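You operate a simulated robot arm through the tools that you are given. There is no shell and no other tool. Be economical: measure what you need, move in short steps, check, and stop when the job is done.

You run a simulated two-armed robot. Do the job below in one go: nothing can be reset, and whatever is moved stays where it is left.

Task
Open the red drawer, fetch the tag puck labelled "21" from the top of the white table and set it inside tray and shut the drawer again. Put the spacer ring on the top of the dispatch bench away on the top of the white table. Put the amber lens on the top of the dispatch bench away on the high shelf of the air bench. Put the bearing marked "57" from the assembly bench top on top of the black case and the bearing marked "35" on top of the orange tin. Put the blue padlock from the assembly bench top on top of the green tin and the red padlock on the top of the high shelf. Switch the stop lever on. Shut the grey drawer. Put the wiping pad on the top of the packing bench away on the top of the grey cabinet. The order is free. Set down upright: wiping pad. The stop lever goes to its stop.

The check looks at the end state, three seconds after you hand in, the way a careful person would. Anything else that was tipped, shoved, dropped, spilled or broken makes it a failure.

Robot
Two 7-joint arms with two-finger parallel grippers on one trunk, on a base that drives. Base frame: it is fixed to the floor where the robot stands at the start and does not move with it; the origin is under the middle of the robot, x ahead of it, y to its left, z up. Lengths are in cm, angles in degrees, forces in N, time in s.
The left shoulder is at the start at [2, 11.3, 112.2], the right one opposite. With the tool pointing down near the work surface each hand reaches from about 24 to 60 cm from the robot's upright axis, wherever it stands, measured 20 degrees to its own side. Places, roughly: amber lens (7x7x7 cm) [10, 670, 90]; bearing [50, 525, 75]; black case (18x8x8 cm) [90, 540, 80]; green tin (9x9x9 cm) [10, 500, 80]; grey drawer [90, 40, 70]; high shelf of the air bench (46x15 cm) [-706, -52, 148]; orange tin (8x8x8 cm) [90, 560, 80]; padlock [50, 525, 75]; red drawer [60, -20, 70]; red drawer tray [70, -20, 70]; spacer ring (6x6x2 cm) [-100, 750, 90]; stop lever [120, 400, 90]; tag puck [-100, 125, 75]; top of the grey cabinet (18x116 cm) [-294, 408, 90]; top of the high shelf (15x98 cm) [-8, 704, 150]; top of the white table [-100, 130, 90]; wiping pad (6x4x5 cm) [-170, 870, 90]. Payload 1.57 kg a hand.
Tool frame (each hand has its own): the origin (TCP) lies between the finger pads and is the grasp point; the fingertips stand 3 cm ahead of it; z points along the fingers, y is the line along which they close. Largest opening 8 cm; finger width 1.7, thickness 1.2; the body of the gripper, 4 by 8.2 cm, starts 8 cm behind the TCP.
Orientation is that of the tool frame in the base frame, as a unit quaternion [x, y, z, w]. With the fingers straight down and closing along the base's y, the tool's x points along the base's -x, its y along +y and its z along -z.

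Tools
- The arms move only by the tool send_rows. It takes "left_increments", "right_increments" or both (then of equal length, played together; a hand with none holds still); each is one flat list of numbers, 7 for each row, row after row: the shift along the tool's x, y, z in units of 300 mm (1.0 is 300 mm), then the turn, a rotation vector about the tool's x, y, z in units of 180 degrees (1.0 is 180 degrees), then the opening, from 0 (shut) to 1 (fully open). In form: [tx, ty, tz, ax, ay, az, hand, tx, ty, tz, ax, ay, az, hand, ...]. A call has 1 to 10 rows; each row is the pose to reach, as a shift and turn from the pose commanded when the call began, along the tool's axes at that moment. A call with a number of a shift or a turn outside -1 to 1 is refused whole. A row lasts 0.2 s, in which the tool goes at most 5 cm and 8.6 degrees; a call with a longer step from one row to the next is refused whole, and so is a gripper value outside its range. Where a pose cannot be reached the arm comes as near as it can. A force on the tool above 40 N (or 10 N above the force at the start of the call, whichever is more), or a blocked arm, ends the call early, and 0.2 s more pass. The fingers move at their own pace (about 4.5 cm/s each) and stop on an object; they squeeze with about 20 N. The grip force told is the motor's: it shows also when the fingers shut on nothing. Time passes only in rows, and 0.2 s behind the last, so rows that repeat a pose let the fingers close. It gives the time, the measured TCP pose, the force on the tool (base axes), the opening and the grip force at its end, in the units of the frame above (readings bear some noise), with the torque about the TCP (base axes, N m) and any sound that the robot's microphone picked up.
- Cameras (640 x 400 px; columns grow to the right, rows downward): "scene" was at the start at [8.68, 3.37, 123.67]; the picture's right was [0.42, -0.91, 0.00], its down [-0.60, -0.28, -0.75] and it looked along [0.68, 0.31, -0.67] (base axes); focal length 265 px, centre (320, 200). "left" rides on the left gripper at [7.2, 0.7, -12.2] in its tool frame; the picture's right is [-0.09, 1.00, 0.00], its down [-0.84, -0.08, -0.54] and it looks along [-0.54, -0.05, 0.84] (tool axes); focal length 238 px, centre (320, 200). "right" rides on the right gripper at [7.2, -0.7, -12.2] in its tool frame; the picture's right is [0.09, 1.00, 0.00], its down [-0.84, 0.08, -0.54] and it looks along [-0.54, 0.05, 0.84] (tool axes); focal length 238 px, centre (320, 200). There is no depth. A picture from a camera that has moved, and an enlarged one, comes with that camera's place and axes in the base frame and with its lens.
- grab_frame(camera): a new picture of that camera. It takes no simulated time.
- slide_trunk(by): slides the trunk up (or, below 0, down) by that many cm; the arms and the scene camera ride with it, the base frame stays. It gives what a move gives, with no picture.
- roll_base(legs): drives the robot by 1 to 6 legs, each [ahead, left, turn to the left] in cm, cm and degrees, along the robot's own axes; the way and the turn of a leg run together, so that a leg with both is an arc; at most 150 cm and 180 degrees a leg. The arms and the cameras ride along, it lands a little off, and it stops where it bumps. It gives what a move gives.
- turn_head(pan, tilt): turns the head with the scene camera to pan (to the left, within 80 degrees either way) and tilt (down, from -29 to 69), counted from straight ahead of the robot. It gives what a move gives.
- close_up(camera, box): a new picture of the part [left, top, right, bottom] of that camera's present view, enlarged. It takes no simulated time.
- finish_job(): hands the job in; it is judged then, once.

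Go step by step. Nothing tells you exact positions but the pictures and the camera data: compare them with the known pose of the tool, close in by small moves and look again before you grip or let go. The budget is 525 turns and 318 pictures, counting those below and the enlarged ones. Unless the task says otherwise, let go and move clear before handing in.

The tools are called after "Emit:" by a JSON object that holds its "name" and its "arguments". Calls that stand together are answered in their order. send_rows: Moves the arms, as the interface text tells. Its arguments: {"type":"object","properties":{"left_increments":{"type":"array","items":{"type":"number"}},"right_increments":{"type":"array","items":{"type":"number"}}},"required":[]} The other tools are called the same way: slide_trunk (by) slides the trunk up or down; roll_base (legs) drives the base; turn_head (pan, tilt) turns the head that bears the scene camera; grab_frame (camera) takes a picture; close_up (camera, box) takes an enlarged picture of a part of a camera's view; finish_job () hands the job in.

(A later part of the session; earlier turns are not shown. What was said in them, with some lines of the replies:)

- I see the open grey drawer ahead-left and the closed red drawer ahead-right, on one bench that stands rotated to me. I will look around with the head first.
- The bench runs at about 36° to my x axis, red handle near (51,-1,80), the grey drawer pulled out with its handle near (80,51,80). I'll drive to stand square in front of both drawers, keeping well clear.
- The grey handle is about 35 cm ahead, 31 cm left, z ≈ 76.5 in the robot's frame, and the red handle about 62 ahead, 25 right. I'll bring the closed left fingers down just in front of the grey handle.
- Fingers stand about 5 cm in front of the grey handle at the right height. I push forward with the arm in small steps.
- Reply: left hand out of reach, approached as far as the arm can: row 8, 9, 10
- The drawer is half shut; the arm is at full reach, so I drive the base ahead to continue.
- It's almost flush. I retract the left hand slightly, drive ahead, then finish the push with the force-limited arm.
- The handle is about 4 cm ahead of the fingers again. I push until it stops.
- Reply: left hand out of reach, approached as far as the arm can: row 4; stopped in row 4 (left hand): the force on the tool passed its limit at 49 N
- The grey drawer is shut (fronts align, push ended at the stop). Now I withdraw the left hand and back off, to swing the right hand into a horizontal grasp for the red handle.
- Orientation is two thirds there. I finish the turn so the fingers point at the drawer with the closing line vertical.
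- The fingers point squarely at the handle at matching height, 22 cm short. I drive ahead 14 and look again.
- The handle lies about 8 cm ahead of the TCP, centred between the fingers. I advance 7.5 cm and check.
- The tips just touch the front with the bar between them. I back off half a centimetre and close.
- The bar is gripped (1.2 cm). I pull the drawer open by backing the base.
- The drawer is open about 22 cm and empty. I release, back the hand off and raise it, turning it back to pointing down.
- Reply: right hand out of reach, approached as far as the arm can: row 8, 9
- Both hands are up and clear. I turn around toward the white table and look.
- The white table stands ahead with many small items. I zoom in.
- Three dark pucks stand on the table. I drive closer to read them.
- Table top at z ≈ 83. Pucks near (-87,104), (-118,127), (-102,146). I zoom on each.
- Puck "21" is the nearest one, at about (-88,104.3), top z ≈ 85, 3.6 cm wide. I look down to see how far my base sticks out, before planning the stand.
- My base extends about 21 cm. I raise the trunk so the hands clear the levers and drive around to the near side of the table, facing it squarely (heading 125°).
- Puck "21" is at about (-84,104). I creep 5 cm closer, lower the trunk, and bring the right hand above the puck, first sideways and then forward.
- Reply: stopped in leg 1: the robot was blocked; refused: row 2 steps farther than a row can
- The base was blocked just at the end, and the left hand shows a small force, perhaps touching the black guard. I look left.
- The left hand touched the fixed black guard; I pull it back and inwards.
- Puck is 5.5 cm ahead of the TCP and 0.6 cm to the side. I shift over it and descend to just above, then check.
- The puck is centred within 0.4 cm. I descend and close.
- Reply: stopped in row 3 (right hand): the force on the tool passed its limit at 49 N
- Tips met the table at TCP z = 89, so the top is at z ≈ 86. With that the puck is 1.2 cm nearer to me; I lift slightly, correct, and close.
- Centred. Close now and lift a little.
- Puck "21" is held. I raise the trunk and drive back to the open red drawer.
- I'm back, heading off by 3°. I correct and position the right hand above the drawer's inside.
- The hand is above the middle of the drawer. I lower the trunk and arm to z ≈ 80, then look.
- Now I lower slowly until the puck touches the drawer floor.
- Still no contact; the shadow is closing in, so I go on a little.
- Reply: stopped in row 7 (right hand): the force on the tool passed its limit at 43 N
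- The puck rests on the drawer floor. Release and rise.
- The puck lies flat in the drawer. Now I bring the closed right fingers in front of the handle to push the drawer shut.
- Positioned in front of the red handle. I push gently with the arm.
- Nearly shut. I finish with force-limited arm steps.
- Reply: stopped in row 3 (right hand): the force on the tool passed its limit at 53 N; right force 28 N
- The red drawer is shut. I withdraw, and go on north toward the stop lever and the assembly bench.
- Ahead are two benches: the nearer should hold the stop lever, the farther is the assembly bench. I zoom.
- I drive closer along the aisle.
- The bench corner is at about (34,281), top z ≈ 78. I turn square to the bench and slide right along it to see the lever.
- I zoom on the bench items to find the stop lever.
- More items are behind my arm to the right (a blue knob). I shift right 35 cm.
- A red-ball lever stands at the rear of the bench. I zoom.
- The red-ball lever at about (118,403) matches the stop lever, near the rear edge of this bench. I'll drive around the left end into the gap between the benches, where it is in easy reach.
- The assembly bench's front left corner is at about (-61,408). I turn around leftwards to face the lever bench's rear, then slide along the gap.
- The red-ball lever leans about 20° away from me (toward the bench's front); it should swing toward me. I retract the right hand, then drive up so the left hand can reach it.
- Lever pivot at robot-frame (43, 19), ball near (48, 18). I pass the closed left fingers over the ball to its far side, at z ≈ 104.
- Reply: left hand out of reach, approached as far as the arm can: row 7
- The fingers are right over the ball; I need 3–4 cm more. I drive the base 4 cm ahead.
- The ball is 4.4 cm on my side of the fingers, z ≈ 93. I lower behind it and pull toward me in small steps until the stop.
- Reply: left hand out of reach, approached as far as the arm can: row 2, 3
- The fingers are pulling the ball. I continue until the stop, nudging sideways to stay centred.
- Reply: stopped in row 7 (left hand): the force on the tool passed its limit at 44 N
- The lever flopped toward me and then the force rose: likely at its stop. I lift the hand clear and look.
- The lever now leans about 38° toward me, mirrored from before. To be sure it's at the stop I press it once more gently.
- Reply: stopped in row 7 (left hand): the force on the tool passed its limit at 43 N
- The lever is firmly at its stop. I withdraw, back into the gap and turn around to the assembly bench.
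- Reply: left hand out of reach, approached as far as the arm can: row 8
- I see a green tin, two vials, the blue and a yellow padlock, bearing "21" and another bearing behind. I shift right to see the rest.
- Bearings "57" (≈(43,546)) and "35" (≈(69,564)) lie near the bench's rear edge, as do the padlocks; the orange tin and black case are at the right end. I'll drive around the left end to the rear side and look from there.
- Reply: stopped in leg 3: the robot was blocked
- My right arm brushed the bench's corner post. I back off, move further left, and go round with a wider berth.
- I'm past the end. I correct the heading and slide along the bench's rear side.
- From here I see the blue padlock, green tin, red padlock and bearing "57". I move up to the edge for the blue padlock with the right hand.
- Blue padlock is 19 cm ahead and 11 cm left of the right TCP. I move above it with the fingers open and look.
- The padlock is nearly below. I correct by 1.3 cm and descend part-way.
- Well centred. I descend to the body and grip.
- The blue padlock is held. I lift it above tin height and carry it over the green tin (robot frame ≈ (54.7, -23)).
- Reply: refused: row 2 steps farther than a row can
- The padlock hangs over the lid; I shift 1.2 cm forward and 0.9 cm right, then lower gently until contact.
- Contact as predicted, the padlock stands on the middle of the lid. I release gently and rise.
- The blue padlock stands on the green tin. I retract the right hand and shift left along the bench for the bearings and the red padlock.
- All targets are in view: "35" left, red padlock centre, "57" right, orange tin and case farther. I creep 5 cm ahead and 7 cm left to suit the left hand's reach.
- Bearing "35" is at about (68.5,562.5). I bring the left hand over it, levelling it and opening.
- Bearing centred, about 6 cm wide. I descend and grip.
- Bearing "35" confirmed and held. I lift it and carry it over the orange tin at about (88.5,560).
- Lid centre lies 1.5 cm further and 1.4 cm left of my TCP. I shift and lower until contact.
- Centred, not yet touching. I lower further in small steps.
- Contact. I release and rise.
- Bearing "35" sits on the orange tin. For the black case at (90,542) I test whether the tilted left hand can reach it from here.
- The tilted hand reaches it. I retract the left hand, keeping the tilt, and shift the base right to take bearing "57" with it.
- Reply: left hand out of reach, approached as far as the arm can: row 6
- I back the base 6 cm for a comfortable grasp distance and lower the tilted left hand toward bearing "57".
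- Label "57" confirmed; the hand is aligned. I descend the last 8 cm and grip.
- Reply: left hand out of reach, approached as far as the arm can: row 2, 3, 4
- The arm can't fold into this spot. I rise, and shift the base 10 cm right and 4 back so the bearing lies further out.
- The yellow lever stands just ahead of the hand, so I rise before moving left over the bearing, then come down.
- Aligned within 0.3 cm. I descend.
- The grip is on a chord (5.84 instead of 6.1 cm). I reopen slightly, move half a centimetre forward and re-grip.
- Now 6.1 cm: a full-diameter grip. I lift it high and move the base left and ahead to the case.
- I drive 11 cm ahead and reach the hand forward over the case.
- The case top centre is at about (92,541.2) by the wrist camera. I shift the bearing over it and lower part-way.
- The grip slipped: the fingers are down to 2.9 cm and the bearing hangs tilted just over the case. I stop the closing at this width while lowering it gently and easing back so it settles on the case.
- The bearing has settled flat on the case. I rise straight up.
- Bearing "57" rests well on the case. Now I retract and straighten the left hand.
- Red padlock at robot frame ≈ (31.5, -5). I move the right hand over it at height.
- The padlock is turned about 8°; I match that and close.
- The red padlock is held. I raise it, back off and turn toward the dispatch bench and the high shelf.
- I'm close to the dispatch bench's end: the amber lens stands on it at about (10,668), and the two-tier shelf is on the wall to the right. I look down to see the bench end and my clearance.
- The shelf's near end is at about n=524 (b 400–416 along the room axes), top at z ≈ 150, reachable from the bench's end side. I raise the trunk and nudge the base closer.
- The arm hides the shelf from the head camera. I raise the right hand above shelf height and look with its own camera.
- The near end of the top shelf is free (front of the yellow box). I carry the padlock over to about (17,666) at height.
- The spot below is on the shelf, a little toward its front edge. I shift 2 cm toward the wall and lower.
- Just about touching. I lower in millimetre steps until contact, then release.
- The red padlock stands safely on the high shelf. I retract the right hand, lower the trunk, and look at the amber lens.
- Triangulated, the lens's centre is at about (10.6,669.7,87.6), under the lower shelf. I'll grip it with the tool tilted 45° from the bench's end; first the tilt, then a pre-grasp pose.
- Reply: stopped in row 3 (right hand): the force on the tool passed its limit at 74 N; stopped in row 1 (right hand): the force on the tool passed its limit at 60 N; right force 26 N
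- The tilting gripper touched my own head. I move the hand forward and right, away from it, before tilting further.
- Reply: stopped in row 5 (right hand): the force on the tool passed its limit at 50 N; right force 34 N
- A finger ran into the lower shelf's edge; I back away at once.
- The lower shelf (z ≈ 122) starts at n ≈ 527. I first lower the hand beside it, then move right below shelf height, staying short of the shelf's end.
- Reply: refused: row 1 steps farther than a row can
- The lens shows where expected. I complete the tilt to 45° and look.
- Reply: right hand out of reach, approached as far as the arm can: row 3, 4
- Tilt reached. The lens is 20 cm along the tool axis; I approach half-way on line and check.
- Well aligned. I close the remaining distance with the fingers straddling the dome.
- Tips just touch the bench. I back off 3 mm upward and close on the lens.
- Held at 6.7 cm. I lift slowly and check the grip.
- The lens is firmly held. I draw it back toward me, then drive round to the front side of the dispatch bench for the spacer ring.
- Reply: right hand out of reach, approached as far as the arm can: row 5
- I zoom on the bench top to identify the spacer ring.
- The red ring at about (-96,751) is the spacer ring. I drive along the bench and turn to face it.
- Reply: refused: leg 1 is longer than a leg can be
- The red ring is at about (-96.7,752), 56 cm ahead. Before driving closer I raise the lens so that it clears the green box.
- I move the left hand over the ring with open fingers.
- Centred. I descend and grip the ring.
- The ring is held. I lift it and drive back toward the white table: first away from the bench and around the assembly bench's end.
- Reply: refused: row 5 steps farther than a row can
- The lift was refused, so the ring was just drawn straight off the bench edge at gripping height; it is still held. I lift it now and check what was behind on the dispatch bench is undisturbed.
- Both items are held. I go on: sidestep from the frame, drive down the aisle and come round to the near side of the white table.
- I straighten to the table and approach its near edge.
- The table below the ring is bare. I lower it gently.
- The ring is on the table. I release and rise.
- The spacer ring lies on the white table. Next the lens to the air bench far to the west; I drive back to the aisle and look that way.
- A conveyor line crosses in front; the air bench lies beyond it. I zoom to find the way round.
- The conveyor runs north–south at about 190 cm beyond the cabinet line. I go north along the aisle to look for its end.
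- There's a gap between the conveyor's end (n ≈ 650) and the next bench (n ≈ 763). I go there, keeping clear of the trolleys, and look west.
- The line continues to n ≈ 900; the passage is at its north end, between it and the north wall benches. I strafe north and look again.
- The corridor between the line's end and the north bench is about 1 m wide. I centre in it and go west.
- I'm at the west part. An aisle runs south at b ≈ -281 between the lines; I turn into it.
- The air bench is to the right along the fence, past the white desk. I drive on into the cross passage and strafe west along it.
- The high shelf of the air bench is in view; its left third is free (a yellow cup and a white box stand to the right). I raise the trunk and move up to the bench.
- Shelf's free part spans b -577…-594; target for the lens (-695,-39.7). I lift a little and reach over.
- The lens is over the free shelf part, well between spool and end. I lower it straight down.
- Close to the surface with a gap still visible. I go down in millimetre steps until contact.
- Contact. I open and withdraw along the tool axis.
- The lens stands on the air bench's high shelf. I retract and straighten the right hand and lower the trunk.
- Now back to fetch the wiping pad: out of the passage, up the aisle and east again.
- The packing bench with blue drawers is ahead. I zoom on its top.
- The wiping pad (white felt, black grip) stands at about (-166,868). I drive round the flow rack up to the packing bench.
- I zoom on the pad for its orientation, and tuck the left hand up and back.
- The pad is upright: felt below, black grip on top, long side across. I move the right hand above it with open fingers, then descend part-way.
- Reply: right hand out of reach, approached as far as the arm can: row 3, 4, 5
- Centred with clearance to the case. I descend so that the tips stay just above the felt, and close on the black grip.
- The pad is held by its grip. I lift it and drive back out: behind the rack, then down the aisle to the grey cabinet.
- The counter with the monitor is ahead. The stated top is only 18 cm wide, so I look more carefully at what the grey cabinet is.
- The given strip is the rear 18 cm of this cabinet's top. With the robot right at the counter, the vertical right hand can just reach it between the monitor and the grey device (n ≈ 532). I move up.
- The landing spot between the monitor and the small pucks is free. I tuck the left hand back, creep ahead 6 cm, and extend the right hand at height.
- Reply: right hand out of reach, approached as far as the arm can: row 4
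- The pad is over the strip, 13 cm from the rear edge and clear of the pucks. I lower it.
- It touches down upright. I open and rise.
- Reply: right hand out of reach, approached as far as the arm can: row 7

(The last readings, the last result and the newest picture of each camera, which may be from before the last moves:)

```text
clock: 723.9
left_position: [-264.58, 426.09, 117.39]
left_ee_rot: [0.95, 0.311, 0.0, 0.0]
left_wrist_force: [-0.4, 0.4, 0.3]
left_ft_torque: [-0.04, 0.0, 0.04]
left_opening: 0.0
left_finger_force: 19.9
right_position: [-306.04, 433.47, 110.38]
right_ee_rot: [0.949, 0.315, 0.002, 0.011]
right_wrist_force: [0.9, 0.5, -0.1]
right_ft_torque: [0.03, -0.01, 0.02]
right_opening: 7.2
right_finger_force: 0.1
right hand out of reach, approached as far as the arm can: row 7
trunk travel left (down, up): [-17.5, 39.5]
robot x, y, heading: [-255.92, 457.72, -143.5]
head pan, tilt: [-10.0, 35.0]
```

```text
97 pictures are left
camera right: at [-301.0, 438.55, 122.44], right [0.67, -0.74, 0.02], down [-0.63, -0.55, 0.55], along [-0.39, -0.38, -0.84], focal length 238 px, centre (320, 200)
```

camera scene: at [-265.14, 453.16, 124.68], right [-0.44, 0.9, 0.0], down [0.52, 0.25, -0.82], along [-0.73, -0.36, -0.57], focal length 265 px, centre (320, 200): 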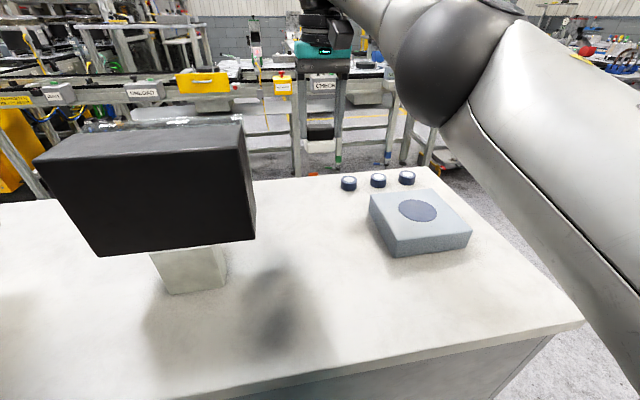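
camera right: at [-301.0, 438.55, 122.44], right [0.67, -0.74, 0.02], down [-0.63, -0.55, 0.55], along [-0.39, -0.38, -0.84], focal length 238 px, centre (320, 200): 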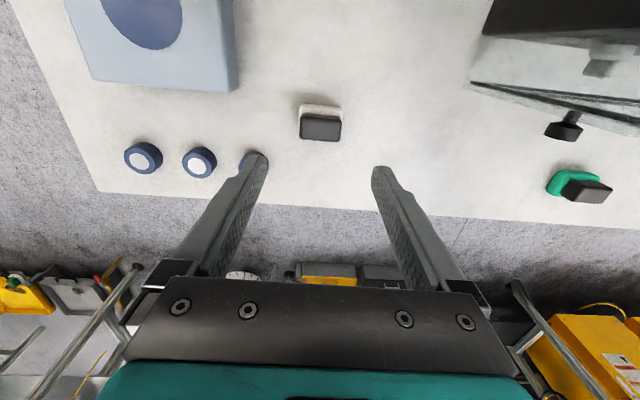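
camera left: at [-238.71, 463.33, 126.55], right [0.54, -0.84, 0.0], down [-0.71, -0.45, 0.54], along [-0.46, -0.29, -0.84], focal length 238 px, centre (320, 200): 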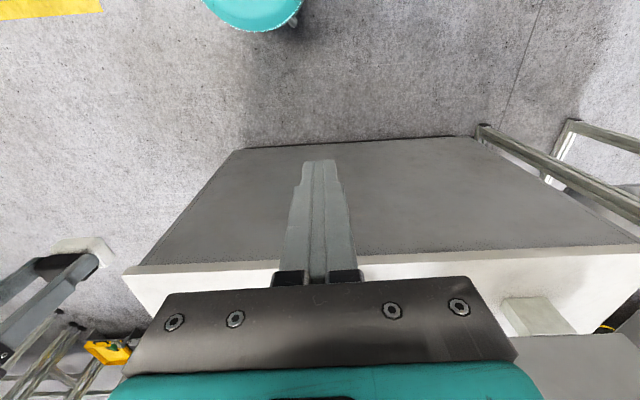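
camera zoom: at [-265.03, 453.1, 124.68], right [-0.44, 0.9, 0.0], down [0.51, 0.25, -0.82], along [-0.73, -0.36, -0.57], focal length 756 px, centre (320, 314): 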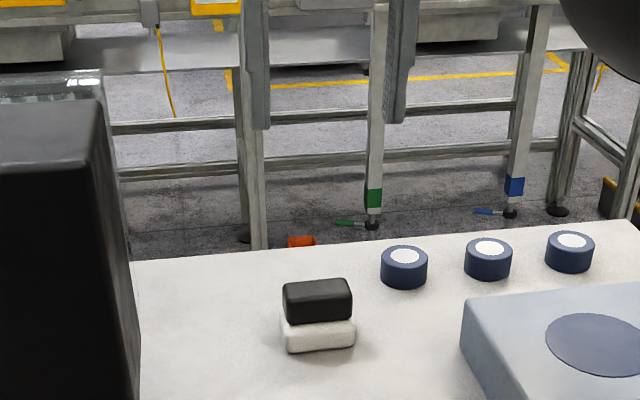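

The wiping pad stands upright on the cabinet top. I withdraw, and take a last look toward the drawer bench.

Emit:
{"name": "send_rows", "arguments": {"right_increments": [0.15, 0, 0, 0, 0, 0, 0.5, 0.3, 0, 0, 0, 0, 0, 0.5, 0.45, 0, 0, 0, 0, 0, 0.5, 0.6, 0, 0, 0, 0, 0, 0.5]}}

Emit:
{"name": "roll_base", "arguments": {"legs": [[-45, 0, 0], [0, 0, 88]]}}

Emit:
{"name": "turn_head", "arguments": {"pan": 0, "tilt": 5}}

Emit:
{"name": "grab_frame", "arguments": {"camera": "scene"}}

```text
clock: 724.9
left_position: [-264.63, 426.09, 117.38]
left_ee_rot: [0.95, 0.311, 0.001, 0.001]
left_wrist_force: [-0.1, 0.2, -0.1]
left_ft_torque: [-0.03, 0.0, 0.02]
left_opening: 0.01
left_finger_force: 20.4
right_position: [-291.79, 444.36, 110.22]
right_ee_rot: [0.95, 0.313, 0.003, 0.012]
right_wrist_force: [-0.3, 0.7, 0.1]
right_ft_torque: [-0.01, -0.01, 0.0]
right_opening: 4.0
right_finger_force: 0.0
trunk travel left (down, up): [-17.5, 39.5]
robot x, y, heading: [-256.47, 457.85, -143.9]
head pan, tilt: [-10.0, 35.0]
```

```text
clock: 731.5
left_position: [-188.83, 476.06, 117.41]
left_ee_rot: [0.45, 0.893, 0.0, 0.001]
left_wrist_force: [0.4, -0.3, -0.5]
left_ft_torque: [0.01, 0.03, 0.01]
left_opening: 0.03
left_finger_force: 19.6
right_position: [-206.98, 448.9, 110.31]
right_ee_rot: [0.448, 0.894, 0.01, 0.006]
right_wrist_force: [0.9, 1.3, 0.2]
right_ft_torque: [-0.03, -0.02, -0.03]
right_opening: 4.0
right_finger_force: 0.1
trunk travel left (down, up): [-17.5, 39.5]
robot x, y, heading: [-220.5, 483.95, -53.5]
head pan, tilt: [-10.0, 35.0]
```

```text
clock: 732.4
left_position: [-188.85, 476.03, 117.43]
left_ee_rot: [0.45, 0.893, 0.002, 0.0]
left_wrist_force: [0.0, -0.2, -0.2]
left_ft_torque: [0.0, -0.01, 0.0]
left_opening: 0.0
left_finger_force: 19.8
right_position: [-206.93, 448.86, 110.3]
right_ee_rot: [0.448, 0.894, 0.009, 0.006]
right_wrist_force: [0.1, 0.0, 0.7]
right_ft_torque: [-0.02, 0.04, 0.01]
right_opening: 4.01
right_finger_force: 0.1
trunk travel left (down, up): [-17.5, 39.5]
robot x, y, heading: [-220.17, 484.13, -53.5]
head pan, tilt: [0.0, 5.0]
```

```text
96 pictures are left
camera scene: at [-214.38, 475.78, 129.49], right [-0.8, -0.59, 0.0], down [-0.05, 0.07, -1.0], along [0.59, -0.8, -0.09], focal length 265 px, centre (320, 200)
```

scene: 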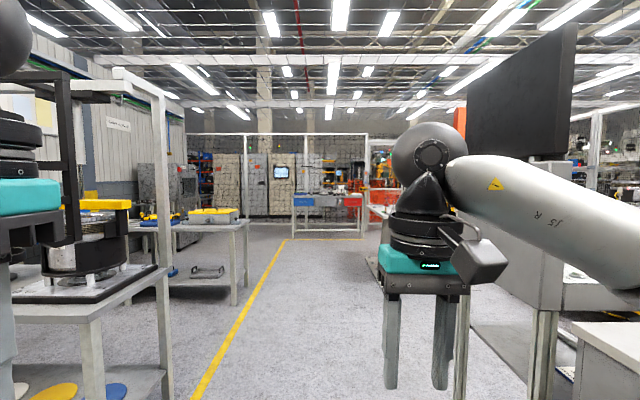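

Emit:
{"name": "close_up", "arguments": {"camera": "scene", "box": [280, 175, 380, 235]}}

```text
6.40 times, centred on (330, 205) of scene
camera zoom: at [-214.38, 475.78, 129.49], right [-0.8, -0.59, 0.0], down [-0.05, 0.07, -1.0], along [0.59, -0.8, -0.09], focal length 1694 px, centre (256, 168)
```

zoom: 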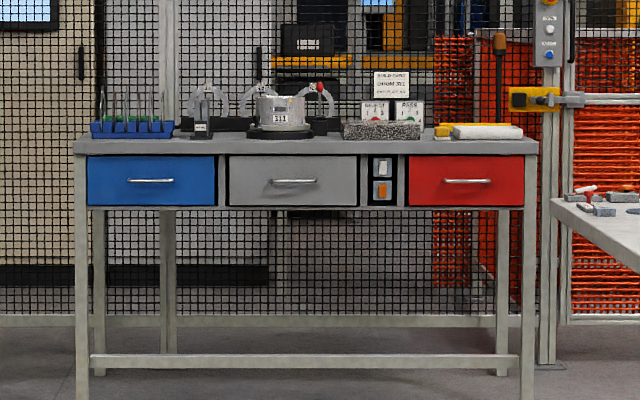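

Both drawers are flush shut, every item was seen in its place after release, and the hands are clear. I hand the job in.

Emit:
{"name": "finish_job", "arguments": {}}

```text
The job is handed in.
```

The job is handed in with every step done. I saw each placed item standing in its spot when I let go, and a last zoomed look showed both drawers flush shut.

Some points differ from a clean run or rest on my reading:

- **Bearing "57":** it slipped in the grip just above the black case, dropped a short way and settled flat near the middle of the lid.
- **Spacer ring:** a lift command was refused, so the ring was drawn straight off the edge of the dispatch bench instead of being lifted. I saw nothing in its path, but did not look back at that bench afterwards.
- **Bumps:** my arms touched a fixed guard by the white table, a post of the assembly bench and the lower shelf at the dispatch bench. I saw nothing shift; the red padlock was still on the shelf above right after that last bump.
- **Stop lever:** it is hard against its stop, leaning away from the bench's front. It had no marking, so I took "on" to be the end opposite to where it started.
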